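You operate a simulated robot arm through the tools that you are given. There is no shell and no other tool. Be economical: measure what you need, move in short steps, check, and stop when the job is done.

The job below is to be done with a simulated robot arm. You get a single attempt, and the scene is never put back.

JOB
Fetch the wash plug and set it in the white lot twenty-six carton. Then take the blue cloth and leave it on the right end of the former bench. Then put the green cloth on top of the lime flavour carton on the wash worktop. Then fetch the lime lolly from the top of the wash sorting shelf and set it on the right end of the former bench. Then take the wash card labelled "trough" and put it on top of the orange flavour carton on the wash worktop. Then take the label roll from the store bench top and put it on the wash trough drainer. Do these in the order given. Set down upright: wash plug.
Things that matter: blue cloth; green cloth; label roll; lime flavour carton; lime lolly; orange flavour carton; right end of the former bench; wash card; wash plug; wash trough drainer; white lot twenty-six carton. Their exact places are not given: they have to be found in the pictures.

Only the result counts: the job must be done as asked and must still hold three seconds after the hand-in. Knocking over, shifting, dropping, spilling or breaking anything else fails it. Flat cloth is picked up by pressing the open fingertips on it (5 to 10 N) and closing them slowly along it; thin cloth reads only 2 to 8 mm in the jaws.

ROBOT AND FRAMES
A 6-joint arm with a two-finger parallel gripper on a trunk, on a base that drives. Base frame: it is fixed to the floor where the robot stands at the start and does not move with it; the origin is under the middle of the robot, x ahead of it, y to its left, z up; the surface under the hand at the start is at about z = 0.9. Lengths are in m, angles in rad, forces in N, time in s.
Its first joint turns from -2.897 to 2.897 rad. Places, roughly: blue cloth (11x7x4 cm) [0.7, -0.1, 0.9]; green cloth (11x7x4 cm) [0.8, -0.1, 0.9]; label roll [0.5, 5, 1]; lime flavour carton [0.5, -0.5, 1]; lime lolly [1, 1, 1]; orange flavour carton [0.75, -0.25, 1]; right end of the former bench [-1.6, -0.7, 0.9]; wash card [1, 2, 1.25]; wash plug (10x10x13 cm) [0.7, 0.1, 0.9]; wash trough drainer (20x50 cm) [0.8, 0.12, 0.9]; white lot twenty-six carton [-2.5, 4, 0.75]. Payload 3.91 kg.
Tool frame: the origin (TCP) lies between the finger pads and is the grasp point; the fingertips stand 0.03 m ahead of it; z points along the fingers, y is the line along which they close. Largest opening 0.11 m; finger width 0.02, thickness 0.01; the body of the gripper, 0.048 by 0.112 m, starts 0.055 m behind the TCP.
Orientation is that of the tool frame in the base frame, as a unit quaternion [w, x, y, z]. With the fingers straight down and closing along the base's y, the tool's x points along the base's -x, its y along +y and its z along -z.

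CONTROLS
- The arm moves only by the tool servo_tool. Its argument "series" is a list of rows, each a list of 3 entries, a list of its own where there are three numbers: the shift along the tool's x, y, z in m, then the turn, a rotation vector about the tool's x, y, z in rad, then the opening, from 0 (shut) to 1 (fully open). In form: [[[tx, ty, tz], [ax, ay, az], jaw], ...]. A call has 1 to 20 rows; each row shifts and turns the commanded pose from where the row before left it, along the tool's axes as they then stand. Rows are played at 5 a second. More than 0.05 m and 0.15 rad between two rows, or a gripper value outside its range, and nothing of the call is played. A pose out of reach is approached as far as the arm can. The call stops where the force on the tool passes 40 N (or 10 N more than at its start, if that is more) or the arm is blocked; 0.2 s more then pass. The fingers move at their own pace (about 0.153 m/s each) and stop on an object; they squeeze with about 35 N. The grip force told is the motor's: it shows also when the fingers shut on nothing. Time passes only in rows, and 0.2 s behind the last, so rows that do not move let the fingers close. The reply holds the time, the measured pose of the TCP, the force on the tool along the base axes, the opening and the grip force, in the units named above and with some noise, with the torque about the TCP (base axes, N m) and any sound that the robot's microphone picked up.
- Cameras (640 x 400 px; columns grow to the right, rows downward): "scene" is now at [0.1967, 0.173, 1.3797]; the picture's right is [-0.67, -0.74, 0.00], its down [-0.36, 0.32, -0.87] and it looks along [0.65, -0.58, -0.48] (base axes); focal length 233 px, centre (320, 200). "wrist" rides on the gripper at [0.072, 0.017, -0.103] in the tool frame; the picture's right is [-0.23, 0.97, 0.00], its down [-0.76, -0.18, -0.62] and it looks along [-0.61, -0.14, 0.78] (tool axes); focal length 222 px, centre (320, 200).
- grab_frame(camera): a new picture of that camera. The clock stands still meanwhile.
- steer(legs): drives the robot by 1 to 6 legs, each [ahead, turn to the left] in m and rad, along the robot's own axes; the way and the turn of a leg run together, so that a leg with both is an arc; at most 1.5 m and 3.142 rad a leg. The arm and the cameras ride along, it lands a little off, and it stops where it bumps. It gives what a move gives.
- pan_tilt(pan, tilt): turns the head with the scene camera to pan (to the left, within 2.094 rad either way) and tilt (down, from -0.506 to 1.204), counted from straight ahead of the robot. It gives what a move gives.
- measure_at(camera, pixels): for up to 12 pixels [column, row] of the newest picture of that camera ("zoom" is the newest enlarged one), the place [x, y, z] in the base frame of the surface seen there, good to about 0.002 m. The clock stands still meanwhile.
- enlarge(camera, box): a new picture of the part [left, top, right, bottom] of that camera's present view, enlarged. The clock stands still meanwhile.
- finish_job(): hands the job in; it is judged then, once.

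Keep the steps short. Do not move on a guess: measure, check each grasp and each placing, and mend mistakes. In all there are 124 turns and 126 pictures (those below and enlarged ones count). Leave the gripper open and the arm clear of the work at the hand-in unless told otherwise, and finish with a single line.

The tools are called after "Request:" as name(argument=value, ...) on one line, values as JSON. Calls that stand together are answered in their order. servo_tool: Moves the arm, as the interface text tells. Its arguments: {"type":"object","properties":{"series":{"type":"array"}},"required":["series"]} The other tools are called the same way: steer (legs) drives the base; pan_tilt (pan, tilt) turns the head that bears the scene camera; grab_frame (camera) takes a picture; measure_at (camera, pixels) gives the place of the surface under pixels of a picture; enlarge (camera, box) takes an enlarged picture of a part of a camera's view; finish_job () hands the job in.

At the start:

```text
time_s: 0.0
eef_pos: [0.5794, -0.2714, 1.2178]
ee_rot: [0.001, -0.001, 1.0, 0.0]
contact_force: [-0.2, 0.0, -1.1]
torque: [0.0, -0.01, 0.0]
finger_gap: 0.1097
grip_force: 0.1
robot x, y, heading: [0.0008, -0.0024, -0.002]
head pan, tilt: [-0.731, 0.506]
```

scene: 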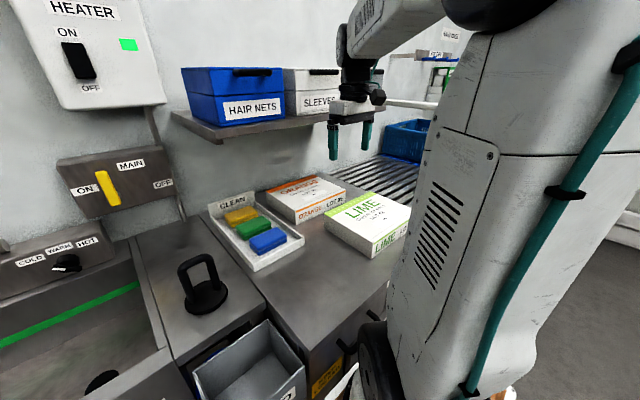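
wrist: 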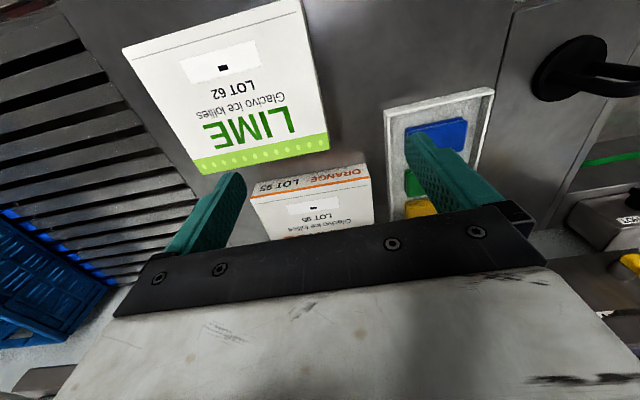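

I see the plug with a hoop handle at about (205,285), a tray with three cloths, and the cartons. First I measure these, then look around.

Request:
measure_at(camera="scene", pixels=[[205, 300], [197, 260], [186, 285], [222, 280], [268, 240], [252, 228], [240, 214], [230, 300], [370, 215], [305, 195], [160, 300], [300, 245]])

Request:
enlarge(camera="scene", box=[160, 160, 420, 330])

Request:
pan_tilt(pan=0.3, tilt=0.4)

Request:
grab_frame(camera="scene")

Request:
pan_tilt(pan=1.3, tilt=0.3)

Request:
grab_frame(camera="scene")

Request:
pan_tilt(pan=2.09, tilt=0.3)

Request:
grab_frame(camera="scene")

Request:
pan_tilt(pan=-2.09, tilt=0.3)

Request:
grab_frame(camera="scene")

```text
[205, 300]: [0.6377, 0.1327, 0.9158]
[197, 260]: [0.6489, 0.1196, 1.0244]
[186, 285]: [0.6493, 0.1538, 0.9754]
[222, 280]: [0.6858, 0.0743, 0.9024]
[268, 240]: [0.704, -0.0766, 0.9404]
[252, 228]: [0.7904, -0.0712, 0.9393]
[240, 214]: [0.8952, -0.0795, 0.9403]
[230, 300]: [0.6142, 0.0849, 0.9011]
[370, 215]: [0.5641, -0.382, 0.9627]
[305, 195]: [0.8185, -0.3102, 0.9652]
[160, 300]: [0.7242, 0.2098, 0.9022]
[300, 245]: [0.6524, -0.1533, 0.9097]
```

```text
2.35 times, centred on (290, 245) of scene
```

zoom: 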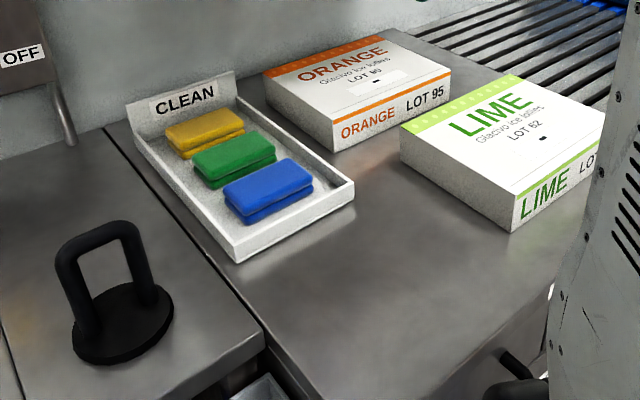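

```text
time_s: 1.3
eef_pos: [0.5792, -0.2714, 1.2184]
ee_rot: [0.0, 0.0, 1.0, 0.0]
contact_force: [-0.6, 0.9, -0.1]
torque: [0.0, -0.01, 0.0]
finger_gap: 0.1098
grip_force: 0.0
robot x, y, heading: [0.0007, 0.002, 0.001]
head pan, tilt: [0.3, 0.4]
```

```text
122 pictures are left
```

scene: 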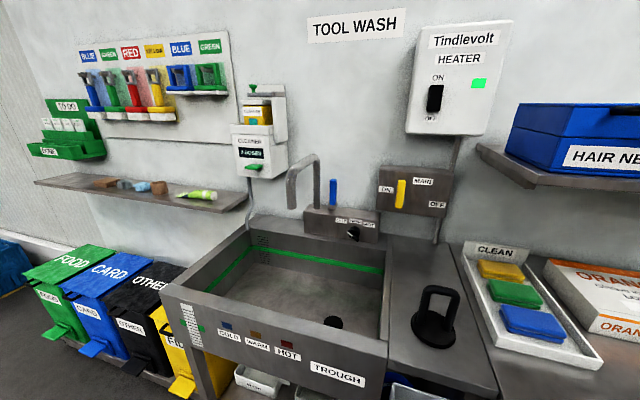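

```text
time_s: 2.6
eef_pos: [0.5795, -0.2713, 1.2181]
ee_rot: [0.0, 0.001, 1.0, 0.0]
contact_force: [0.4, -0.2, -1.3]
torque: [-0.04, 0.0, 0.01]
finger_gap: 0.1103
grip_force: 0.0
robot x, y, heading: [-0.001, -0.0014, 0.005]
head pan, tilt: [1.3, 0.3]
```

```text
121 pictures are left
```

scene: 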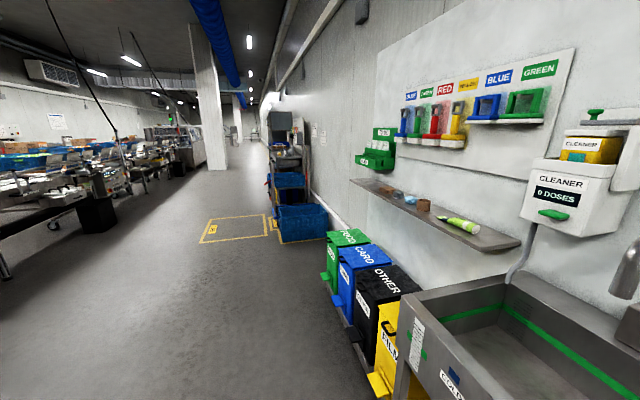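

```text
time_s: 3.7
eef_pos: [0.5787, -0.2713, 1.2182]
ee_rot: [0.0, 0.0, 1.0, 0.0]
contact_force: [-0.8, -0.1, 0.5]
torque: [-0.02, -0.01, -0.01]
finger_gap: 0.11
grip_force: 0.1
robot x, y, heading: [0.0012, 0.0009, -0.001]
head pan, tilt: [2.089, 0.3]
```

```text
120 pictures are left
```

scene: 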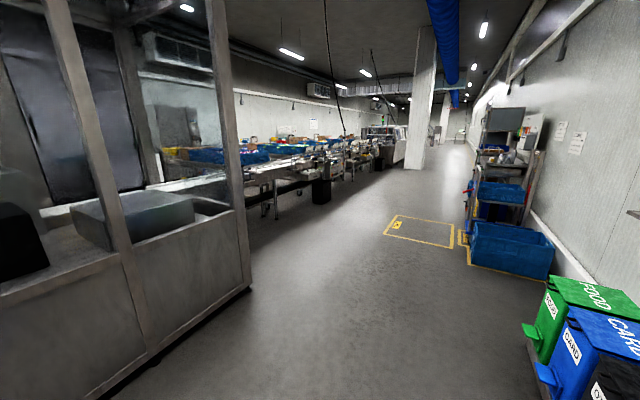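

```text
time_s: 7.1
eef_pos: [0.5806, -0.2718, 1.2186]
ee_rot: [0.0, 0.0, 1.0, 0.0]
contact_force: [-0.2, -0.8, 0.8]
torque: [0.01, 0.02, 0.01]
finger_gap: 0.1098
grip_force: 0.0
robot x, y, heading: [0.0018, 0.0008, -0.003]
head pan, tilt: [-2.089, 0.3]
```

```text
119 pictures are left
```

scene: 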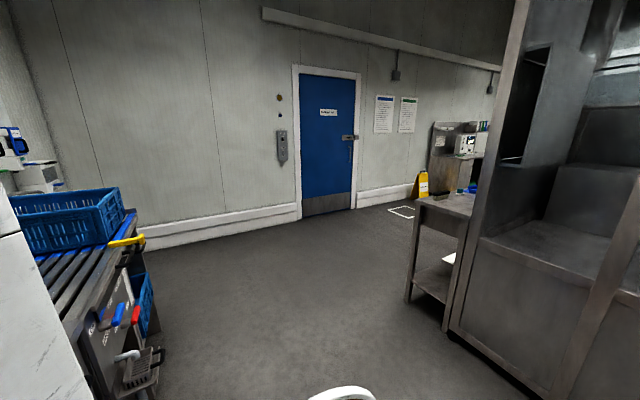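

Now I turn to the plug and take a closer look to measure its handle.

Request:
pan_tilt(pan=0.1, tilt=0.75)

Request:
grab_frame(camera="scene")

Request:
enlarge(camera="scene", box=[240, 120, 480, 280])

```text
time_s: 9.1
eef_pos: [0.5798, -0.2707, 1.2169]
ee_rot: [0.0, 0.001, 1.0, 0.0]
contact_force: [0.1, 0.0, 0.0]
torque: [0.0, -0.02, 0.04]
finger_gap: 0.11
grip_force: 0.0
robot x, y, heading: [0.0, -0.0013, -0.001]
head pan, tilt: [0.099, 0.75]
```

```text
118 pictures are left
```

scene: 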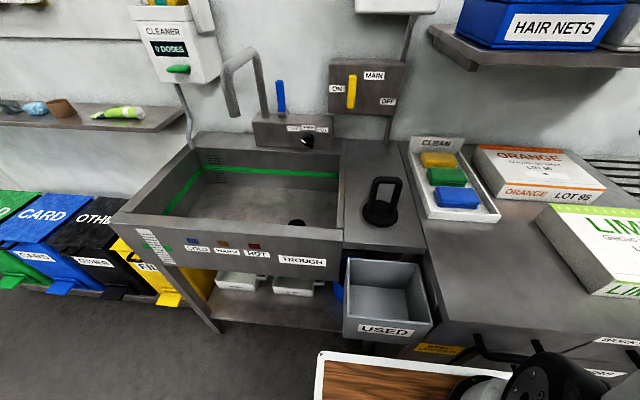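

```text
2.50 times, centred on (360, 200) of scene
```

zoom: 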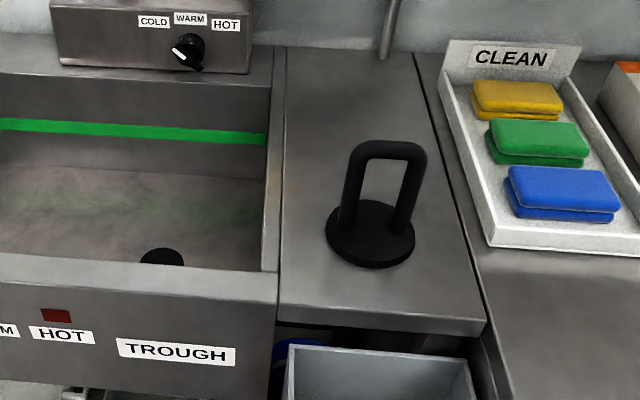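

Request:
measure_at(camera="zoom", pixels=[[362, 148], [390, 146], [418, 150], [347, 215], [403, 220], [330, 235], [412, 235], [370, 263], [380, 250]])

Request:
measure_at(camera="scene", pixels=[[330, 380], [400, 375], [320, 355], [440, 370]])

```text
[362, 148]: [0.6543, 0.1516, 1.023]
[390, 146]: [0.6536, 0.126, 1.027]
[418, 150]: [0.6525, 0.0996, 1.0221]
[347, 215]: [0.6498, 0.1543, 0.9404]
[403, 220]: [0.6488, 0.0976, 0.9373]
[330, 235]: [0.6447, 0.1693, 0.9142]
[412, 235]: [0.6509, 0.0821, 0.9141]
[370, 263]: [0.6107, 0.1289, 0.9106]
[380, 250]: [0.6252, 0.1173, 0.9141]
```

```text
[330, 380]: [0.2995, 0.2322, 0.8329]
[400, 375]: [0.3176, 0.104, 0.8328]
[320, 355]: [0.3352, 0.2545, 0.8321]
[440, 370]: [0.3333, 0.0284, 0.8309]
```

The hoop bar runs along y, centre (0.654,0.126), top z 1.03, width about 0.068. The fingers already close along y, so I go above it.

Request:
servo_tool(series=[[[-0.0083, 0.0441, 0], [0, 0, 0], 1], [[-0.0083, 0.0441, 0], [0, 0, 0], 1], [[-0.0083, 0.0441, 0], [0, 0, 0], 1], [[-0.0083, 0.0441, 0], [0, 0, 0], 1], [[-0.0083, 0.0441, 0], [0, 0, 0], 1], [[-0.0083, 0.0441, 0], [0, 0, 0], 1], [[-0.0083, 0.0441, 0], [0, 0, 0], 1], [[-0.0083, 0.0441, 0], [0, 0, 0], 1], [[-0.0083, 0.0441, 0], [0, 0, 0], 1], [[0, 0, 0.04], [0, 0, 0], 1], [[0, 0, 0.04], [0, 0, 0], 1], [[0, 0, 0.04], [0, 0, 0], 1], [[0, 0, 0], [0, 0, 0], 1]])

Request:
grab_frame(camera="wrist")

```text
time_s: 11.9
eef_pos: [0.6548, 0.1267, 1.0989]
ee_rot: [0.0, 0.0, 1.0, 0.0]
contact_force: [0.2, -0.6, 0.3]
torque: [-0.04, 0.0, 0.0]
finger_gap: 0.1102
grip_force: 0.1
robot x, y, heading: [0.0007, -0.0032, -0.006]
head pan, tilt: [0.099, 0.75]
```

```text
116 pictures are left
```

wrist: 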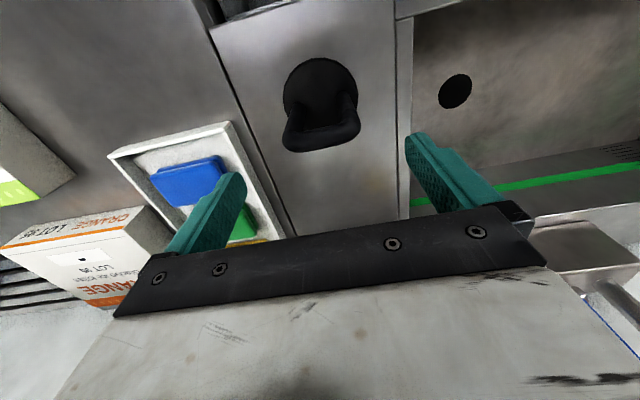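

Centred. I go down to z 0.992 and close.

Request:
servo_tool(series=[[[0, 0, 0.036], [0, 0, 0], 1], [[0, 0, 0.036], [0, 0, 0], 1], [[0, 0, 0.035], [0, 0, 0], 1], [[0, 0, 0], [0, 0, 0], 1], [[0, 0, 0], [0, 0, 0], 0], [[0, 0, 0], [0, 0, 0], 0], [[0, 0, 0], [0, 0, 0], 0], [[0, 0, 0], [0, 0, 0], 0]])

```text
time_s: 13.7
eef_pos: [0.6543, 0.1234, 0.9888]
ee_rot: [0.0, 0.001, 1.0, 0.0]
contact_force: [0.4, -0.8, -0.9]
torque: [0.01, -0.02, -0.01]
finger_gap: 0.0739
grip_force: 35.6
robot x, y, heading: [0.0035, 0.0004, 0.004]
head pan, tilt: [0.099, 0.75]
```

Gripped at 0.074. I lift and look down the aisle to plan the drive.

Request:
servo_tool(series=[[[0, 0, -0.04], [0, 0, 0], 0], [[0, 0, -0.04], [0, 0, 0], 0], [[0, 0, -0.04], [0, 0, 0], 0], [[0, 0, -0.04], [0, 0, 0], 0], [[0, 0, -0.04], [0, 0, 0], 0], [[0, 0, -0.04], [0, 0, 0], 0], [[0, 0, 0], [0, 0, 0], 0]])

Request:
pan_tilt(pan=2.09, tilt=0.3)

Request:
grab_frame(camera="scene")

Request:
measure_at(camera="scene", pixels=[[250, 290], [232, 215], [110, 395], [390, 235], [470, 265], [200, 250], [320, 205], [280, 160], [230, 170], [240, 260], [190, 152], [160, 310]])

Request:
grab_frame(camera="wrist")

Request:
enlarge(camera="scene", box=[220, 80, 460, 240])

```text
time_s: 15.3
eef_pos: [0.6541, 0.1265, 1.2329]
ee_rot: [0.0, -0.001, 1.0, 0.0]
contact_force: [-0.1, 0.1, -0.7]
torque: [0.02, 0.03, 0.03]
finger_gap: 0.0
grip_force: 35.1
robot x, y, heading: [0.0019, 0.0016, -0.001]
head pan, tilt: [0.099, 0.75]
```

```text
time_s: 17.3
eef_pos: [0.6541, 0.1258, 1.2322]
ee_rot: [0.0, 0.001, 1.0, 0.0]
contact_force: [-0.8, -0.4, 0.4]
torque: [0.0, 0.02, -0.03]
finger_gap: 0.0001
grip_force: 35.0
robot x, y, heading: [0.0004, 0.0011, 0.003]
head pan, tilt: [2.089, 0.3]
```

```text
115 pictures are left
```

scene: 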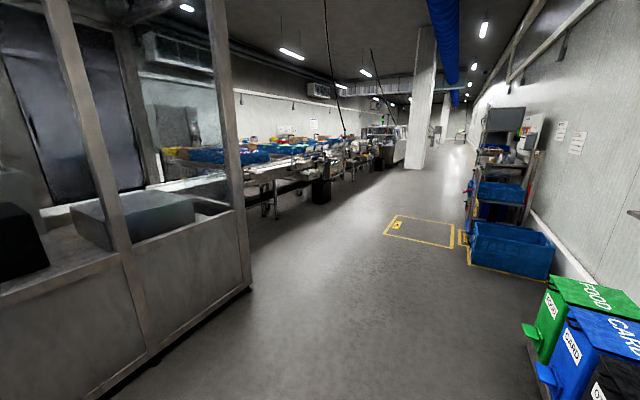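

```text
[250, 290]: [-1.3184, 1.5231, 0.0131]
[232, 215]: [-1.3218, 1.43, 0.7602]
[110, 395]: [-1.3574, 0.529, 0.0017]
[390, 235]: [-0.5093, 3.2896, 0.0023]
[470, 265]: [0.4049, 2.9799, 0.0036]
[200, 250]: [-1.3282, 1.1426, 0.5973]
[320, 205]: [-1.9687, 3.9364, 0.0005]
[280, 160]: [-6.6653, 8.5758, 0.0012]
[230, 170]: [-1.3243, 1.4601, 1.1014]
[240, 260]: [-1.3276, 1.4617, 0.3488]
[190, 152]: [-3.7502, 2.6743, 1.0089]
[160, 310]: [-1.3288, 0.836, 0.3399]
```

```text
114 pictures are left
```

wrist: 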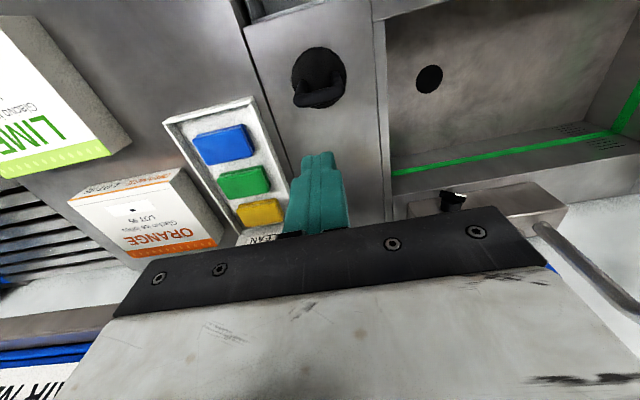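

```text
2.50 times, centred on (340, 160) of scene
```

zoom: 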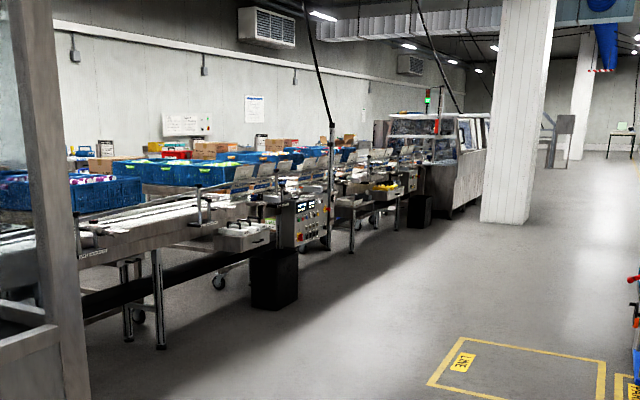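

The grip slipped off the legs and the plug is still standing. I look at it again and will grip the bar itself with the tool turned 90°.

Request:
pan_tilt(pan=0.2, tilt=0.75)

Request:
enlarge(camera="scene", box=[270, 110, 430, 250])

```text
time_s: 19.1
eef_pos: [0.6536, 0.1259, 1.2318]
ee_rot: [0.0, 0.0, 1.0, 0.001]
contact_force: [0.1, 0.6, 0.9]
torque: [0.03, 0.0, -0.02]
finger_gap: 0.0
grip_force: 35.0
robot x, y, heading: [0.0005, 0.0019, 0.003]
head pan, tilt: [0.201, 0.75]
```

```text
2.86 times, centred on (350, 180) of scene
```

zoom: 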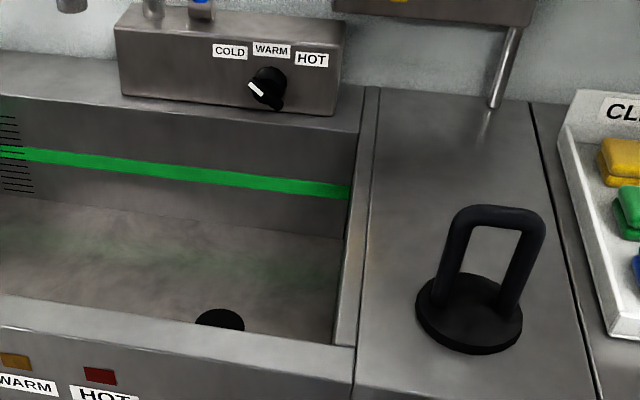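

Request:
measure_at(camera="zoom", pixels=[[458, 215], [495, 211], [535, 214], [495, 220], [497, 207], [450, 260], [520, 270], [475, 350]])

Request:
enlarge(camera="wrist", box=[240, 10, 400, 120])

```text
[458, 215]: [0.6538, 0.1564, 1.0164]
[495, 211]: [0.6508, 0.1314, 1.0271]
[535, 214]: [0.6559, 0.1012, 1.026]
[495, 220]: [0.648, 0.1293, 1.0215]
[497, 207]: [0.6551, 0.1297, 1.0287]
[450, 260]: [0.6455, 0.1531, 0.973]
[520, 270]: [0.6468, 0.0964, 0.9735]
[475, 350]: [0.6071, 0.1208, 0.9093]
```

```text
3.64 times, centred on (320, 65) of wrist
```

zoom: 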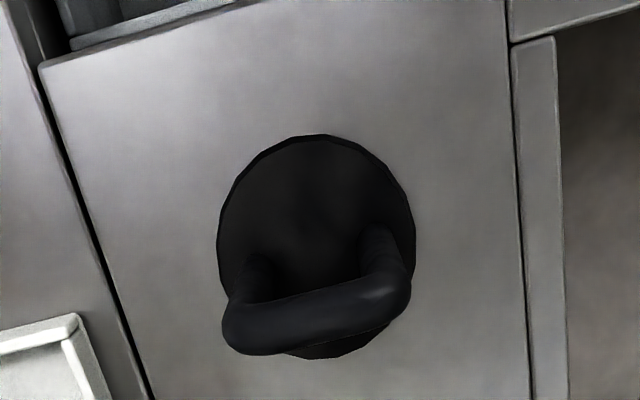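

Bar axis is at about (0.655, 0.128, 1.021). I turn the tool 90°, open and come to just above it.

Request:
servo_tool(series=[[[0, 0, 0], [0, 0, 0.1428], 1], [[0, 0, 0], [0, 0, 0.1428], 1], [[0, 0, 0], [0, 0, 0.1428], 1], [[0, 0, 0], [0, 0, 0.1428], 1], [[0, 0, 0], [0, 0, 0.1428], 1], [[0, 0, 0], [0, 0, 0.1428], 1], [[0, 0, 0], [0, 0, 0.1428], 1], [[0, 0, 0], [0, 0, 0.1428], 1], [[0, 0, 0], [0, 0, 0.1428], 1], [[0, 0, 0], [0, 0, 0.1428], 1], [[0, 0, 0], [0, 0, 0.1428], 1], [[0, 0, 0.04], [0, 0, 0], 1], [[0, 0, 0.04], [0, 0, 0], 1], [[0, 0, 0.04], [0, 0, 0], 1], [[0, 0, 0], [0, 0, 0], 1]])

Request:
grab_frame(camera="wrist")

```text
time_s: 22.3
eef_pos: [0.6533, 0.1262, 1.1094]
ee_rot: [0.001, 0.708, 0.706, -0.001]
contact_force: [1.1, -1.2, 0.3]
torque: [-0.02, -0.03, -0.01]
finger_gap: 0.11
grip_force: 0.0
robot x, y, heading: [0.0019, 0.0011, -0.0]
head pan, tilt: [0.201, 0.75]
```

```text
110 pictures are left
```

wrist: 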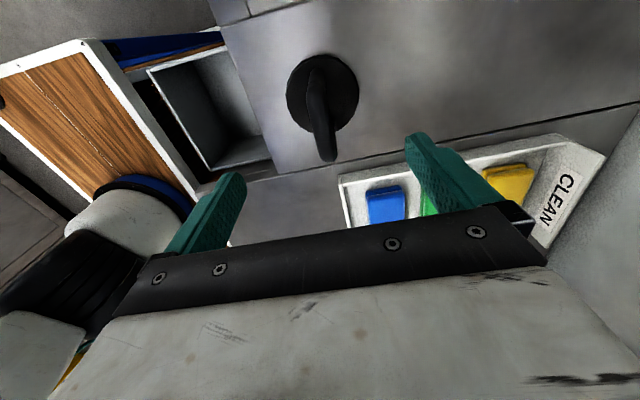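

Descend to z≈1.013 and close on the bar, then lift a little.

Request:
servo_tool(series=[[[0.002, 0.001, 0.04], [0, 0, 0], 1], [[0, 0, 0.04], [0, 0, 0], 1], [[0, 0, 0.017], [0, 0, 0], 1], [[0, 0, 0], [0, 0, 0], 0], [[0, 0, 0], [0, 0, 0], 0], [[0, 0, 0], [0, 0, 0], 0], [[0, 0, 0], [0, 0, 0], 0]])

Request:
servo_tool(series=[[[0, 0, -0.01], [0, 0, 0], 0], [[0, 0, -0.01], [0, 0, 0], 0], [[0, 0, -0.02], [0, 0, 0], 0], [[0, 0, -0.03], [0, 0, 0], 0], [[0, 0, 0], [0, 0, 0], 0]])

Request:
grab_frame(camera="wrist")

```text
time_s: 23.9
eef_pos: [0.6569, 0.1286, 1.0162]
ee_rot: [0.0, 0.707, 0.707, 0.0]
contact_force: [0.2, 0.0, 0.4]
torque: [-0.01, -0.01, 0.01]
finger_gap: 0.0172
grip_force: 34.4
robot x, y, heading: [-0.0008, -0.0002, -0.003]
head pan, tilt: [0.201, 0.75]
```

```text
time_s: 25.1
eef_pos: [0.6579, 0.1275, 1.0842]
ee_rot: [0.0, 0.707, 0.707, 0.001]
contact_force: [0.2, -0.3, -2.2]
torque: [0.0, 0.0, -0.02]
finger_gap: 0.0174
grip_force: 34.7
robot x, y, heading: [0.0006, 0.0011, 0.003]
head pan, tilt: [0.201, 0.75]
```

```text
109 pictures are left
```

wrist: 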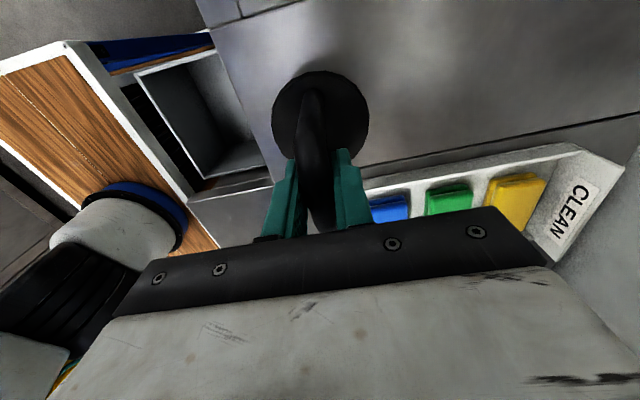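

Firmly held. I raise it to z≈1.25 and back away, turn and drive toward the line; head ahead.

Request:
servo_tool(series=[[[0, 0, -0.04], [0, 0, 0], 0], [[0, 0, -0.04], [0, 0, 0], 0], [[0, 0, -0.04], [0, 0, 0], 0], [[0, 0, -0.04], [0, 0, 0], 0], [[0, 0, 0], [0, 0, 0], 0]])

Request:
steer(legs=[[-0.25, 0], [0, 1.87], [1.2, 0], [0.9, 0]])

Request:
pan_tilt(pan=0.5, tilt=0.4)

Request:
grab_frame(camera="scene")

Request:
grab_frame(camera="wrist")

```text
time_s: 26.3
eef_pos: [0.6552, 0.128, 1.2453]
ee_rot: [0.0, 0.708, 0.706, 0.0]
contact_force: [0.6, -0.3, -3.4]
torque: [0.03, 0.03, 0.01]
finger_gap: 0.0174
grip_force: 35.6
robot x, y, heading: [0.0024, 0.0008, -0.006]
head pan, tilt: [0.201, 0.75]
```

```text
time_s: 42.7
eef_pos: [-1.2324, 2.5753, 1.2426]
ee_rot: [0.0, -0.163, 0.987, 0.0]
contact_force: [0.3, 0.2, -2.8]
torque: [0.02, 0.0, -0.03]
finger_gap: 0.0173
grip_force: 35.5
robot x, y, heading: [-0.8973, 1.9968, 1.9]
head pan, tilt: [0.201, 0.75]
```

```text
time_s: 43.5
eef_pos: [-1.2326, 2.5759, 1.2441]
ee_rot: [0.0, -0.163, 0.987, 0.001]
contact_force: [-0.2, -0.2, -3.3]
torque: [0.0, 0.01, 0.02]
finger_gap: 0.0172
grip_force: 34.8
robot x, y, heading: [-0.9018, 1.9969, 1.902]
head pan, tilt: [0.499, 0.4]
```

```text
108 pictures are left
```

scene: 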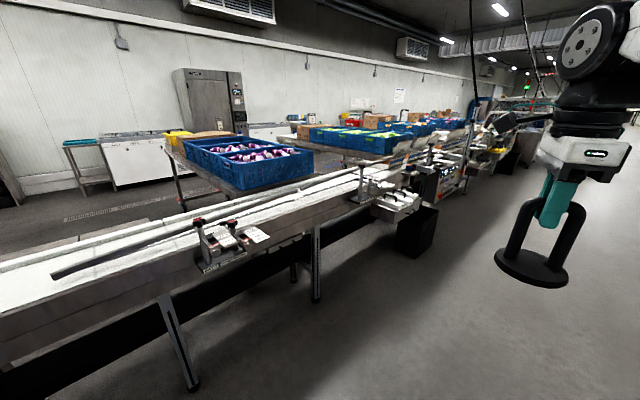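

```text
107 pictures are left
```

wrist: 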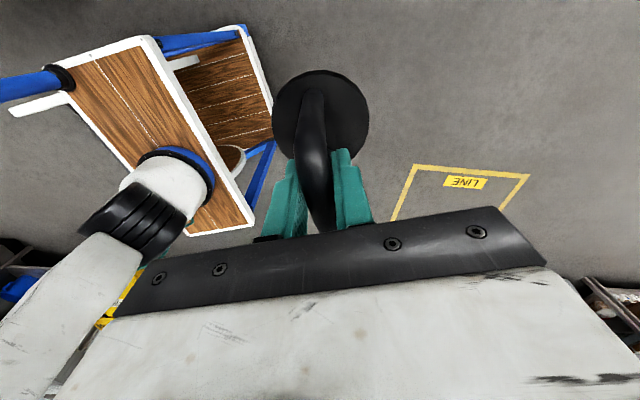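

I look closer along the line for white cartons, near (450,180).

Request:
enlarge(camera="scene", box=[340, 90, 560, 260])

Request:
measure_at(camera="scene", pixels=[[400, 205], [425, 250], [450, 175], [470, 190], [500, 150], [240, 235], [300, 215], [195, 388], [500, 130]])

```text
2.35 times, centred on (450, 175) of scene
```

zoom: 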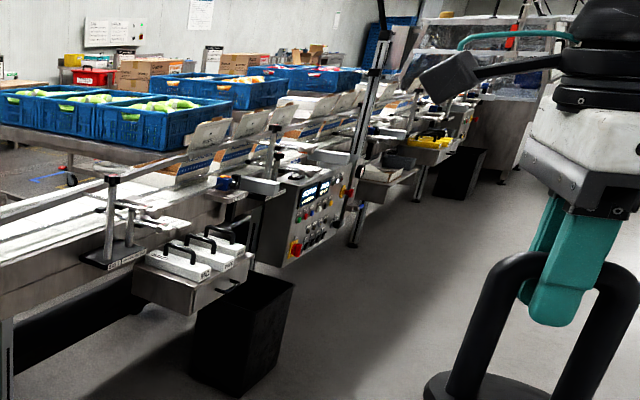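

```text
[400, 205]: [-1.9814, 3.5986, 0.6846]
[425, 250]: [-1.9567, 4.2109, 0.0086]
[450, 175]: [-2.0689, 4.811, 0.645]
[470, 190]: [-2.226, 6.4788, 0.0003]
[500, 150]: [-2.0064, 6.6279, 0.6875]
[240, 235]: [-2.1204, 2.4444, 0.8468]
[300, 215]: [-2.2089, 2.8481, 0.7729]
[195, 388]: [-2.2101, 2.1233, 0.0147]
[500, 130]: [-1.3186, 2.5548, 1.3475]
```

I drive up alongside the line to about (-1.05, 4.0) and face it.

Request:
steer(legs=[[0, -0.255], [1.0, 0], [1.0, 0], [0, 1.49]])

Request:
pan_tilt(pan=0, tilt=0.4)

Request:
grab_frame(camera="scene")

Request:
enlarge(camera="scene", box=[200, 150, 520, 350])

```text
time_s: 58.0
eef_pos: [-1.7001, 3.8732, 1.2432]
ee_rot: [0.0, -0.7, 0.715, 0.0]
contact_force: [1.0, -1.0, -2.4]
torque: [0.01, 0.02, -0.01]
finger_gap: 0.0174
grip_force: 35.2
robot x, y, heading: [-1.0438, 3.9857, 3.124]
head pan, tilt: [0.499, 0.4]
```

```text
time_s: 58.9
eef_pos: [-1.6994, 3.8725, 1.244]
ee_rot: [-0.001, -0.699, 0.715, 0.0]
contact_force: [0.1, 0.3, -2.5]
torque: [0.0, 0.0, 0.01]
finger_gap: 0.0173
grip_force: 35.2
robot x, y, heading: [-1.0412, 3.9862, 3.124]
head pan, tilt: [0.0, 0.4]
```

```text
105 pictures are left
```

scene: 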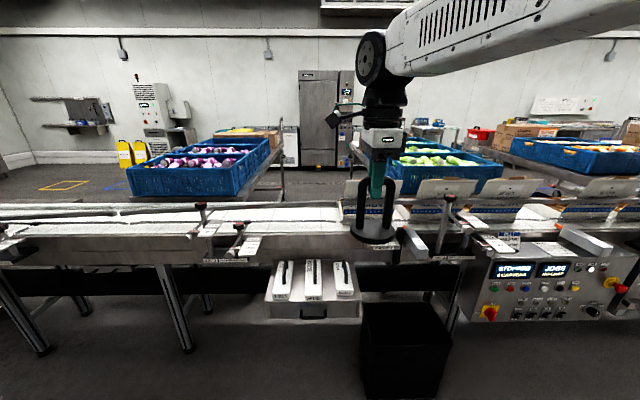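

```text
2.00 times, centred on (360, 250) of scene
```

zoom: 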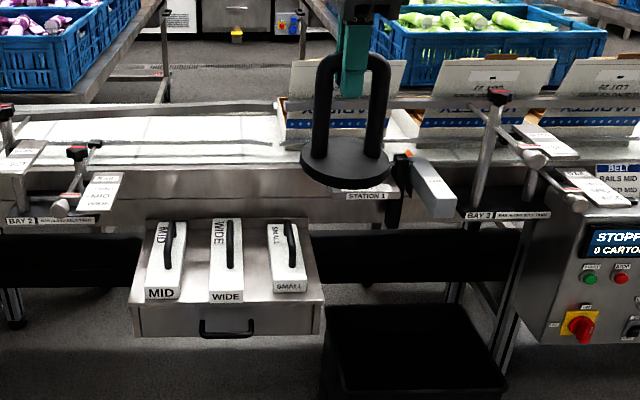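

Request:
enlarge(camera="scene", box=[330, 165, 490, 265])

Request:
enlarge(camera="scene", box=[480, 160, 640, 260])

Request:
measure_at(camera="scene", pixels=[[400, 192], [445, 190], [505, 190], [560, 190], [610, 188], [440, 216], [500, 214], [470, 200], [448, 200], [420, 240], [350, 190]])

```text
4.00 times, centred on (410, 215) of scene
```

zoom: 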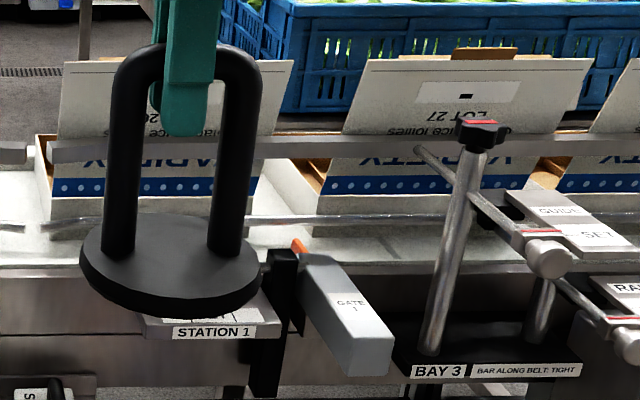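

```text
4.00 times, centred on (560, 210) of scene
```

zoom: 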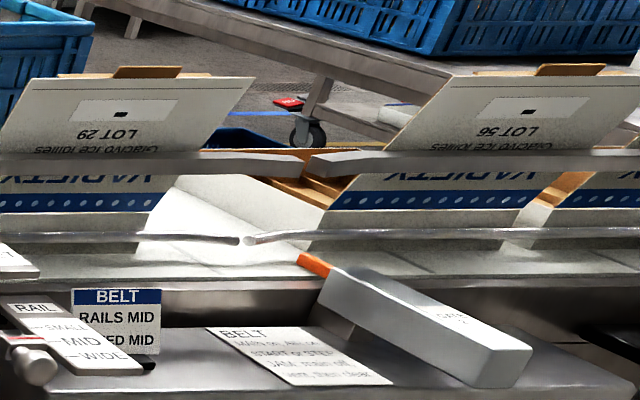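

```text
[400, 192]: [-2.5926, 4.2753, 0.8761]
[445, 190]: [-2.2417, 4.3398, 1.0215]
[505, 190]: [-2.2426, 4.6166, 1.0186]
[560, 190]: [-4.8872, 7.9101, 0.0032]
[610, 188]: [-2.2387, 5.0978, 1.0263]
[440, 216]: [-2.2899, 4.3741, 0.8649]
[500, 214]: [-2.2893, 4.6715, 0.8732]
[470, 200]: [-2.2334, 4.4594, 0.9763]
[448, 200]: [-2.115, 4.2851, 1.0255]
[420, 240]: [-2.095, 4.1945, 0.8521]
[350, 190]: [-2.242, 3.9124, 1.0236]
```

Cartons with raised lids: LOT 27, 29, 56; the first is hidden behind the plug. I shift the arm left to read it.

Request:
servo_tool(series=[[[0.05, 0, -0.01], [0, 0, 0], 0], [[0.05, 0, -0.01], [0, 0, 0], 0], [[0.05, 0, -0.01], [0, 0, 0], 0], [[0.05, 0, -0.01], [0, 0, 0], 0], [[0, 0, 0], [0, 0, 0], 0]])

Request:
enlarge(camera="scene", box=[290, 160, 450, 260])

```text
refused: row 1 steps farther than a row can; nothing moved
```

```text
4.00 times, centred on (370, 210) of scene
```

zoom: 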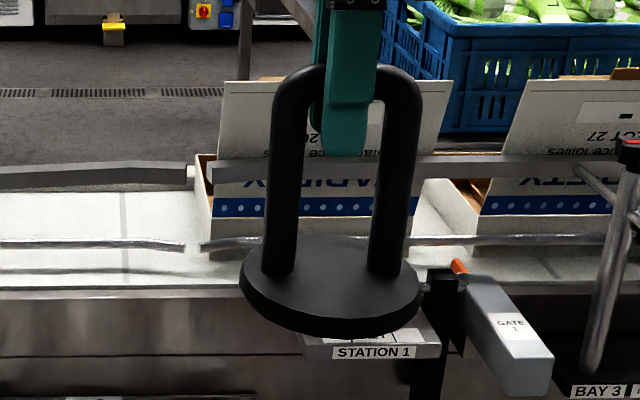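

Request:
servo_tool(series=[[[0.045, 0, -0.01], [0, 0, 0], 0], [[0.045, 0, -0.01], [0, 0, 0], 0], [[0.045, 0, -0.01], [0, 0, 0], 0], [[0.045, 0, -0.01], [0, 0, 0], 0], [[0, 0, 0], [0, 0, 0], 0]])

Request:
enlarge(camera="scene", box=[290, 160, 450, 260])

Request:
grab_frame(camera="wrist")

```text
time_s: 60.1
eef_pos: [-1.7013, 3.6933, 1.2837]
ee_rot: [0.001, -0.7, 0.714, 0.0]
contact_force: [0.5, 0.0, -3.0]
torque: [0.0, 0.0, -0.01]
finger_gap: 0.0175
grip_force: 35.0
robot x, y, heading: [-1.0405, 3.9895, 3.12]
head pan, tilt: [0.0, 0.4]
```

```text
4.00 times, centred on (370, 210) of scene
```

zoom: 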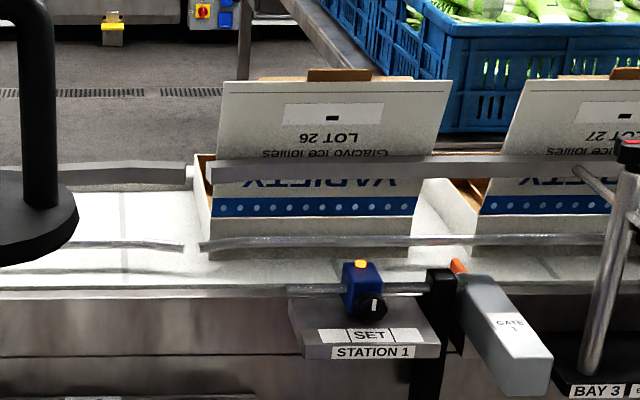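

```text
99 pictures are left
```

wrist: 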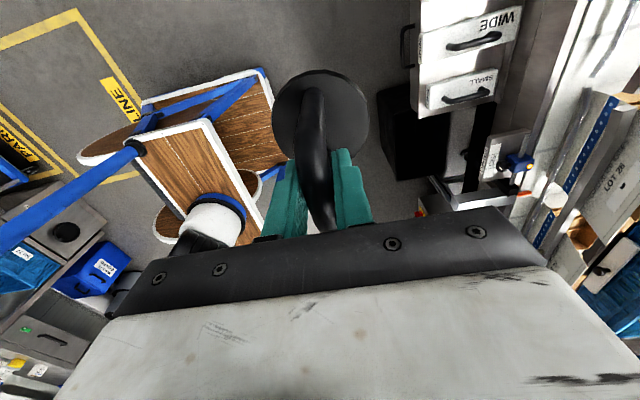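

LOT 26 is the first carton, centre (330,190) in the zoom. I measure its edges.

Request:
measure_at(camera="zoom", pixels=[[228, 85], [440, 85], [340, 73], [215, 205], [410, 210], [410, 250], [203, 160], [203, 230], [430, 200], [370, 270], [345, 170], [340, 240]])

Request:
measure_at(camera="wrist", pixels=[[585, 230], [560, 250], [575, 160], [600, 275], [610, 190], [520, 215], [515, 165]])

```text
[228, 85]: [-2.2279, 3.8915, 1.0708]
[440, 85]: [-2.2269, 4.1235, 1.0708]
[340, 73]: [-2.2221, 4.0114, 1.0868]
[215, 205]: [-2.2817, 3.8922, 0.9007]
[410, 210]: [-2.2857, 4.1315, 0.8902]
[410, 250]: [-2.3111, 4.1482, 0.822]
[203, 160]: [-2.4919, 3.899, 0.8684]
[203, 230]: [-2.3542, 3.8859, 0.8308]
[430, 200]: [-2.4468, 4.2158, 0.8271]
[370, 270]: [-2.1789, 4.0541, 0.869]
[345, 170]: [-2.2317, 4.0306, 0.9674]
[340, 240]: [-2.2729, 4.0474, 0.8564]
```

```text
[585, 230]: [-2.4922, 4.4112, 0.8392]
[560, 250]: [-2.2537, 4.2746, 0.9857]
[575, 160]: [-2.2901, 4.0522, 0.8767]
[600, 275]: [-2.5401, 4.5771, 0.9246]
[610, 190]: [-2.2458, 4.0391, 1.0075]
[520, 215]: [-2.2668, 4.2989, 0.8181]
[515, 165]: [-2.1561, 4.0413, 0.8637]
```

I measure what sticks out toward the robot (drawer, bin, gate box).

Request:
grab_frame(camera="scene")

Request:
measure_at(camera="scene", pixels=[[312, 310], [405, 312], [410, 345], [415, 252], [500, 318], [270, 312], [372, 250], [345, 268], [283, 290]])

Request:
measure_at(camera="wrist", pixels=[[208, 118], [262, 235], [272, 125], [140, 105], [250, 70], [455, 205]])

```text
98 pictures are left
```

scene: 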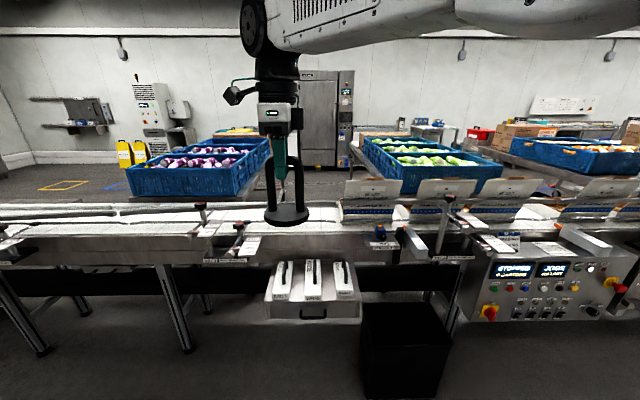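

```text
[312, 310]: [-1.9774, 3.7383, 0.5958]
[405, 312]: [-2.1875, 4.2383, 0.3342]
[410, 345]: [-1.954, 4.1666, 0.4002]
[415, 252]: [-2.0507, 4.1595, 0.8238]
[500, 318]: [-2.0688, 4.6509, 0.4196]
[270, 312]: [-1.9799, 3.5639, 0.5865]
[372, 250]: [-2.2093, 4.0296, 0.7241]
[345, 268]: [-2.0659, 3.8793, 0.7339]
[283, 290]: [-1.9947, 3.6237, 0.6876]
```

```text
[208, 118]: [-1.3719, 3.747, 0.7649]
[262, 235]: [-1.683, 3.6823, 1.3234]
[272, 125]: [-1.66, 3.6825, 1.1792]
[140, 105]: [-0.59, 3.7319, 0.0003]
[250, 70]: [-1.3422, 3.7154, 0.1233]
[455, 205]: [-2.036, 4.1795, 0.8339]
```

Robot half-length is about 0.34 and obstacles begin at x≈-1.95, so I drive ahead 0.48 and look into the carton.

Request:
steer(legs=[[0.48, 0]])

Request:
pan_tilt(pan=-0.2, tilt=0.65)

Request:
grab_frame(camera="scene")

Request:
grab_frame(camera="wrist")

```text
time_s: 63.0
eef_pos: [-2.192, 3.702, 1.2827]
ee_rot: [0.0, -0.7, 0.714, 0.0]
contact_force: [0.7, -0.3, -3.1]
torque: [-0.01, 0.04, -0.04]
finger_gap: 0.0173
grip_force: 35.3
robot x, y, heading: [-1.532, 3.9958, 3.122]
head pan, tilt: [0.0, 0.4]
```

```text
time_s: 63.8
eef_pos: [-2.1914, 3.7024, 1.2835]
ee_rot: [0.0, -0.7, 0.714, 0.0]
contact_force: [0.3, -0.3, -2.8]
torque: [-0.02, -0.01, -0.01]
finger_gap: 0.0175
grip_force: 35.0
robot x, y, heading: [-1.5356, 3.9994, 3.12]
head pan, tilt: [-0.201, 0.649]
```

```text
97 pictures are left
```

scene: 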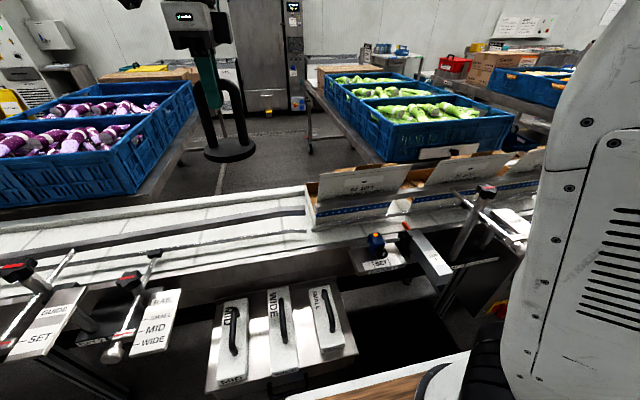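

```text
96 pictures are left
```

wrist: 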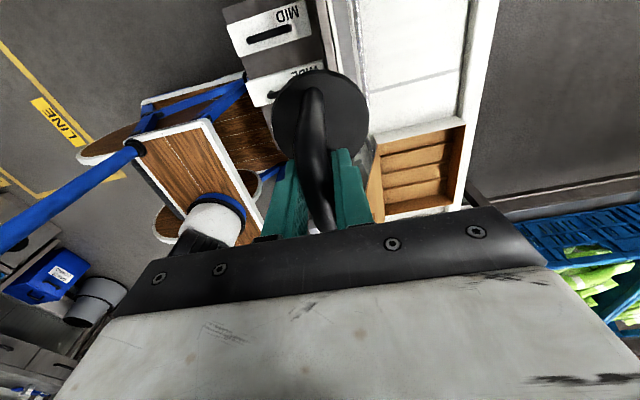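

Request:
enlarge(camera="wrist", box=[350, 100, 480, 225])

```text
3.20 times, centred on (415, 162) of wrist
```

zoom: 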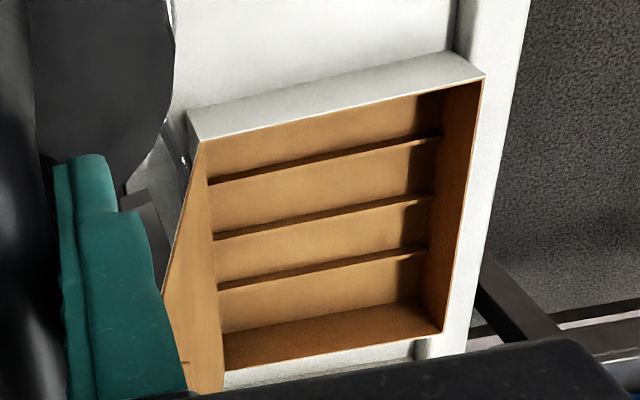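

Request:
measure_at(camera="zoom", pixels=[[300, 150], [320, 160], [300, 200], [320, 212], [310, 265], [300, 310], [205, 140], [480, 80], [440, 332], [228, 368], [320, 340], [435, 210]])

```text
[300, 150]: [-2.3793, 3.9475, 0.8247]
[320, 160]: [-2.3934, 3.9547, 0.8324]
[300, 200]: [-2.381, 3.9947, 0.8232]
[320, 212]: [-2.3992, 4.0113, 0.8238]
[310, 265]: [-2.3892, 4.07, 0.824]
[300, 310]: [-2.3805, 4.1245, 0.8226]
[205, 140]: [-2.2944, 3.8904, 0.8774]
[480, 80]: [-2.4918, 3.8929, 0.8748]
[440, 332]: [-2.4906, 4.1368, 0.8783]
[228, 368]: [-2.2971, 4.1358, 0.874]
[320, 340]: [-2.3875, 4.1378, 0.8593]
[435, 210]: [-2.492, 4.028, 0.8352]
```

Request:
measure_at(camera="zoom", pixels=[[322, 157], [322, 161], [322, 214], [322, 218], [322, 266], [322, 270], [230, 178], [232, 234]])

```text
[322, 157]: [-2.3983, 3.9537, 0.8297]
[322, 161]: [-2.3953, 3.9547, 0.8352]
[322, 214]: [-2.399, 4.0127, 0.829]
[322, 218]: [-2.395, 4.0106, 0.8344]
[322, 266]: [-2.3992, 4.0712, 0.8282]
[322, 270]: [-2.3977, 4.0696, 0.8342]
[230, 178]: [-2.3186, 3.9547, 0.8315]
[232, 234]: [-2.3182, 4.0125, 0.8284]
```

Dividers lie at y 3.954, 4.012, 4.070; a centre at y≈3.983 rests on two of them. I go above (-2.394, 3.983).

Request:
servo_tool(series=[[[-0.0346, 0.026, 0], [0, 0, 0], 0], [[-0.0346, 0.026, 0], [0, 0, 0], 0], [[-0.0346, 0.026, 0], [0, 0, 0], 0], [[-0.0346, 0.026, 0], [0, 0, 0], 0], [[-0.0346, 0.026, 0], [0, 0, 0], 0], [[-0.0346, 0.026, 0], [0, 0, 0], 0], [[-0.0346, 0.026, 0], [0, 0, 0], 0], [[-0.0346, 0.026, 0], [0, 0, 0], 0], [[0, 0, 0.04], [0, 0, 0], 0], [[0, 0, 0.04], [0, 0, 0], 0], [[0, 0, 0.04], [0, 0, 0], 0], [[0, 0, 0], [0, 0, 0], 0], [[0, 0, 0], [0, 0, 0], 0]])

Request:
grab_frame(camera="wrist")

Request:
grab_frame(camera="scene")

```text
time_s: 66.6
eef_pos: [-2.395, 3.9834, 1.1627]
ee_rot: [0.0, -0.7, 0.714, 0.001]
contact_force: [0.0, -0.7, -3.1]
torque: [-0.03, 0.01, 0.03]
finger_gap: 0.0174
grip_force: 35.0
robot x, y, heading: [-1.5325, 3.9976, 3.123]
head pan, tilt: [-0.201, 0.649]
```

```text
94 pictures are left
```

wrist: 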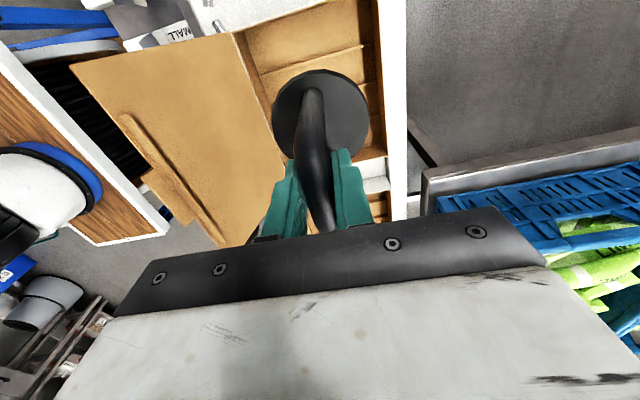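

```text
93 pictures are left
```

scene: 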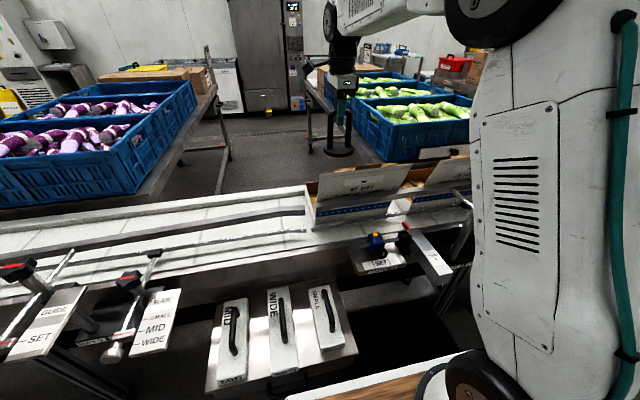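

Aligned. I lower to z≈0.955.

Request:
servo_tool(series=[[[0, 0, 0.04], [0, 0, 0], 0], [[0, 0, 0.04], [0, 0, 0], 0], [[0, 0, 0.04], [0, 0, 0], 0], [[0, 0, 0.04], [0, 0, 0], 0], [[0, 0, 0.03], [0, 0, 0], 0], [[0, 0, 0.016], [0, 0, 0], 0], [[0, 0, 0], [0, 0, 0], 0]])

Request:
grab_frame(camera="wrist")

```text
time_s: 68.2
eef_pos: [-2.3957, 3.9842, 0.9565]
ee_rot: [0.0, -0.701, 0.714, 0.0]
contact_force: [-0.4, 0.1, -3.2]
torque: [0.01, 0.01, 0.01]
finger_gap: 0.0174
grip_force: 35.1
robot x, y, heading: [-1.5332, 3.9991, 3.122]
head pan, tilt: [-0.201, 0.649]
```

```text
92 pictures are left
```

wrist: 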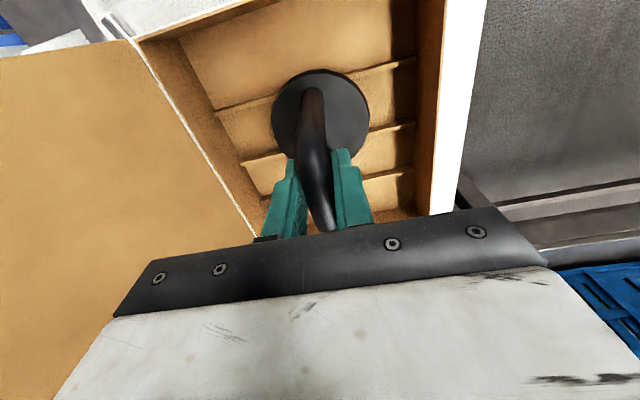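

Now down in 2 mm steps until it touches.

Request:
servo_tool(series=[[[0, 0, 0.002], [0, 0, 0], 0], [[0, 0, 0.002], [0, 0, 0], 0], [[0, 0, 0.002], [0, 0, 0], 0], [[0, 0, 0], [0, 0, 0], 0]])

```text
time_s: 69.2
eef_pos: [-2.3946, 3.9841, 0.9515]
ee_rot: [0.0, -0.7, 0.714, 0.001]
contact_force: [0.1, 0.0, -0.4]
torque: [0.06, -0.01, -0.05]
finger_gap: 0.017
grip_force: 34.8
robot x, y, heading: [-1.5299, 3.9984, 3.124]
head pan, tilt: [-0.201, 0.649]
```

It touches. I open partly and rise straight up.

Request:
servo_tool(series=[[[0, 0, 0.0005], [0, 0, 0], 0.25], [[0, 0, 0], [0, 0, 0], 0.45], [[0, 0, 0], [0, 0, 0], 0.45], [[0, 0, -0.02], [0, 0, 0], 0.45], [[0, 0, -0.04], [0, 0, 0], 0.45], [[0, 0, -0.04], [0, 0, 0], 0.45], [[0, 0, -0.04], [0, 0, 0], 0.45], [[0, 0, -0.04], [0, 0, 0], 0.45], [[0, 0, -0.04], [0, 0, 0], 0.45], [[0, 0, -0.04], [0, 0, 0], 0.45], [[0, 0, -0.04], [0, 0, 0], 0.45], [[0, 0, 0], [0, 0, 0], 0.45]])

Request:
grab_frame(camera="wrist")

Request:
grab_frame(camera="scene")

```text
time_s: 71.8
eef_pos: [-2.3948, 3.9833, 1.2521]
ee_rot: [0.0, -0.7, 0.714, -0.001]
contact_force: [0.5, 0.0, -0.8]
torque: [-0.02, -0.02, -0.02]
finger_gap: 0.0497
grip_force: 0.1
robot x, y, heading: [-1.5328, 3.9975, 3.122]
head pan, tilt: [-0.201, 0.649]
```

```text
91 pictures are left
```

wrist: 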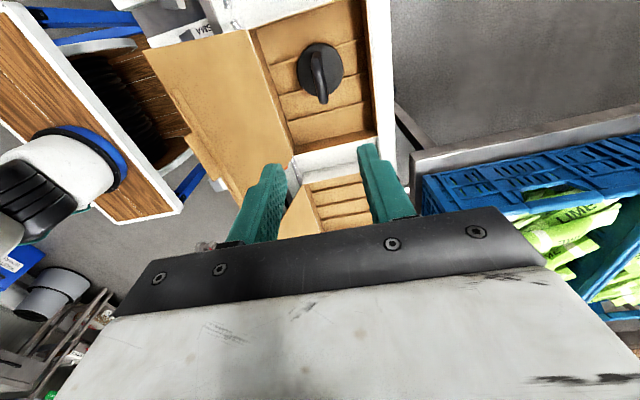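

```text
90 pictures are left
```

scene: 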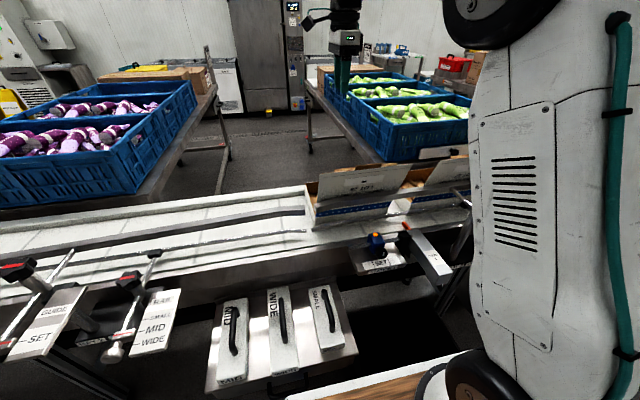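

The plug stands upright in lot 26. I retract the arm and drive back to the wash area.

Request:
servo_tool(series=[[[0, -0.048, 0], [0, 0, 0], 1], [[0, -0.048, 0], [0, 0, 0], 1], [[0, -0.048, 0], [0, 0, 0], 1], [[0, -0.048, 0], [0, 0, 0], 1], [[0, -0.048, 0], [0, 0, 0], 1], [[0, 0, 0], [0, 0, 0], 1]])

Request:
steer(legs=[[-0.5, 0], [0, 1.79], [1.36, 0], [1.36, 0], [1.36, 0], [0, 1.37]])

```text
time_s: 73.2
eef_pos: [-2.1528, 3.9804, 1.2507]
ee_rot: [0.001, -0.7, 0.714, 0.0]
contact_force: [0.4, -0.3, -0.4]
torque: [0.0, 0.01, 0.03]
finger_gap: 0.11
grip_force: 0.1
robot x, y, heading: [-1.531, 3.9978, 3.126]
head pan, tilt: [-0.201, 0.649]
```

```text
time_s: 103.1
eef_pos: [0.5119, 0.0212, 1.2514]
ee_rot: [-0.001, 0.705, 0.709, -0.001]
contact_force: [0.9, -0.7, 0.6]
torque: [0.02, 0.01, 0.0]
finger_gap: 0.1097
grip_force: 0.1
robot x, y, heading: [-0.1102, -0.0066, 0.003]
head pan, tilt: [-0.201, 0.649]
```

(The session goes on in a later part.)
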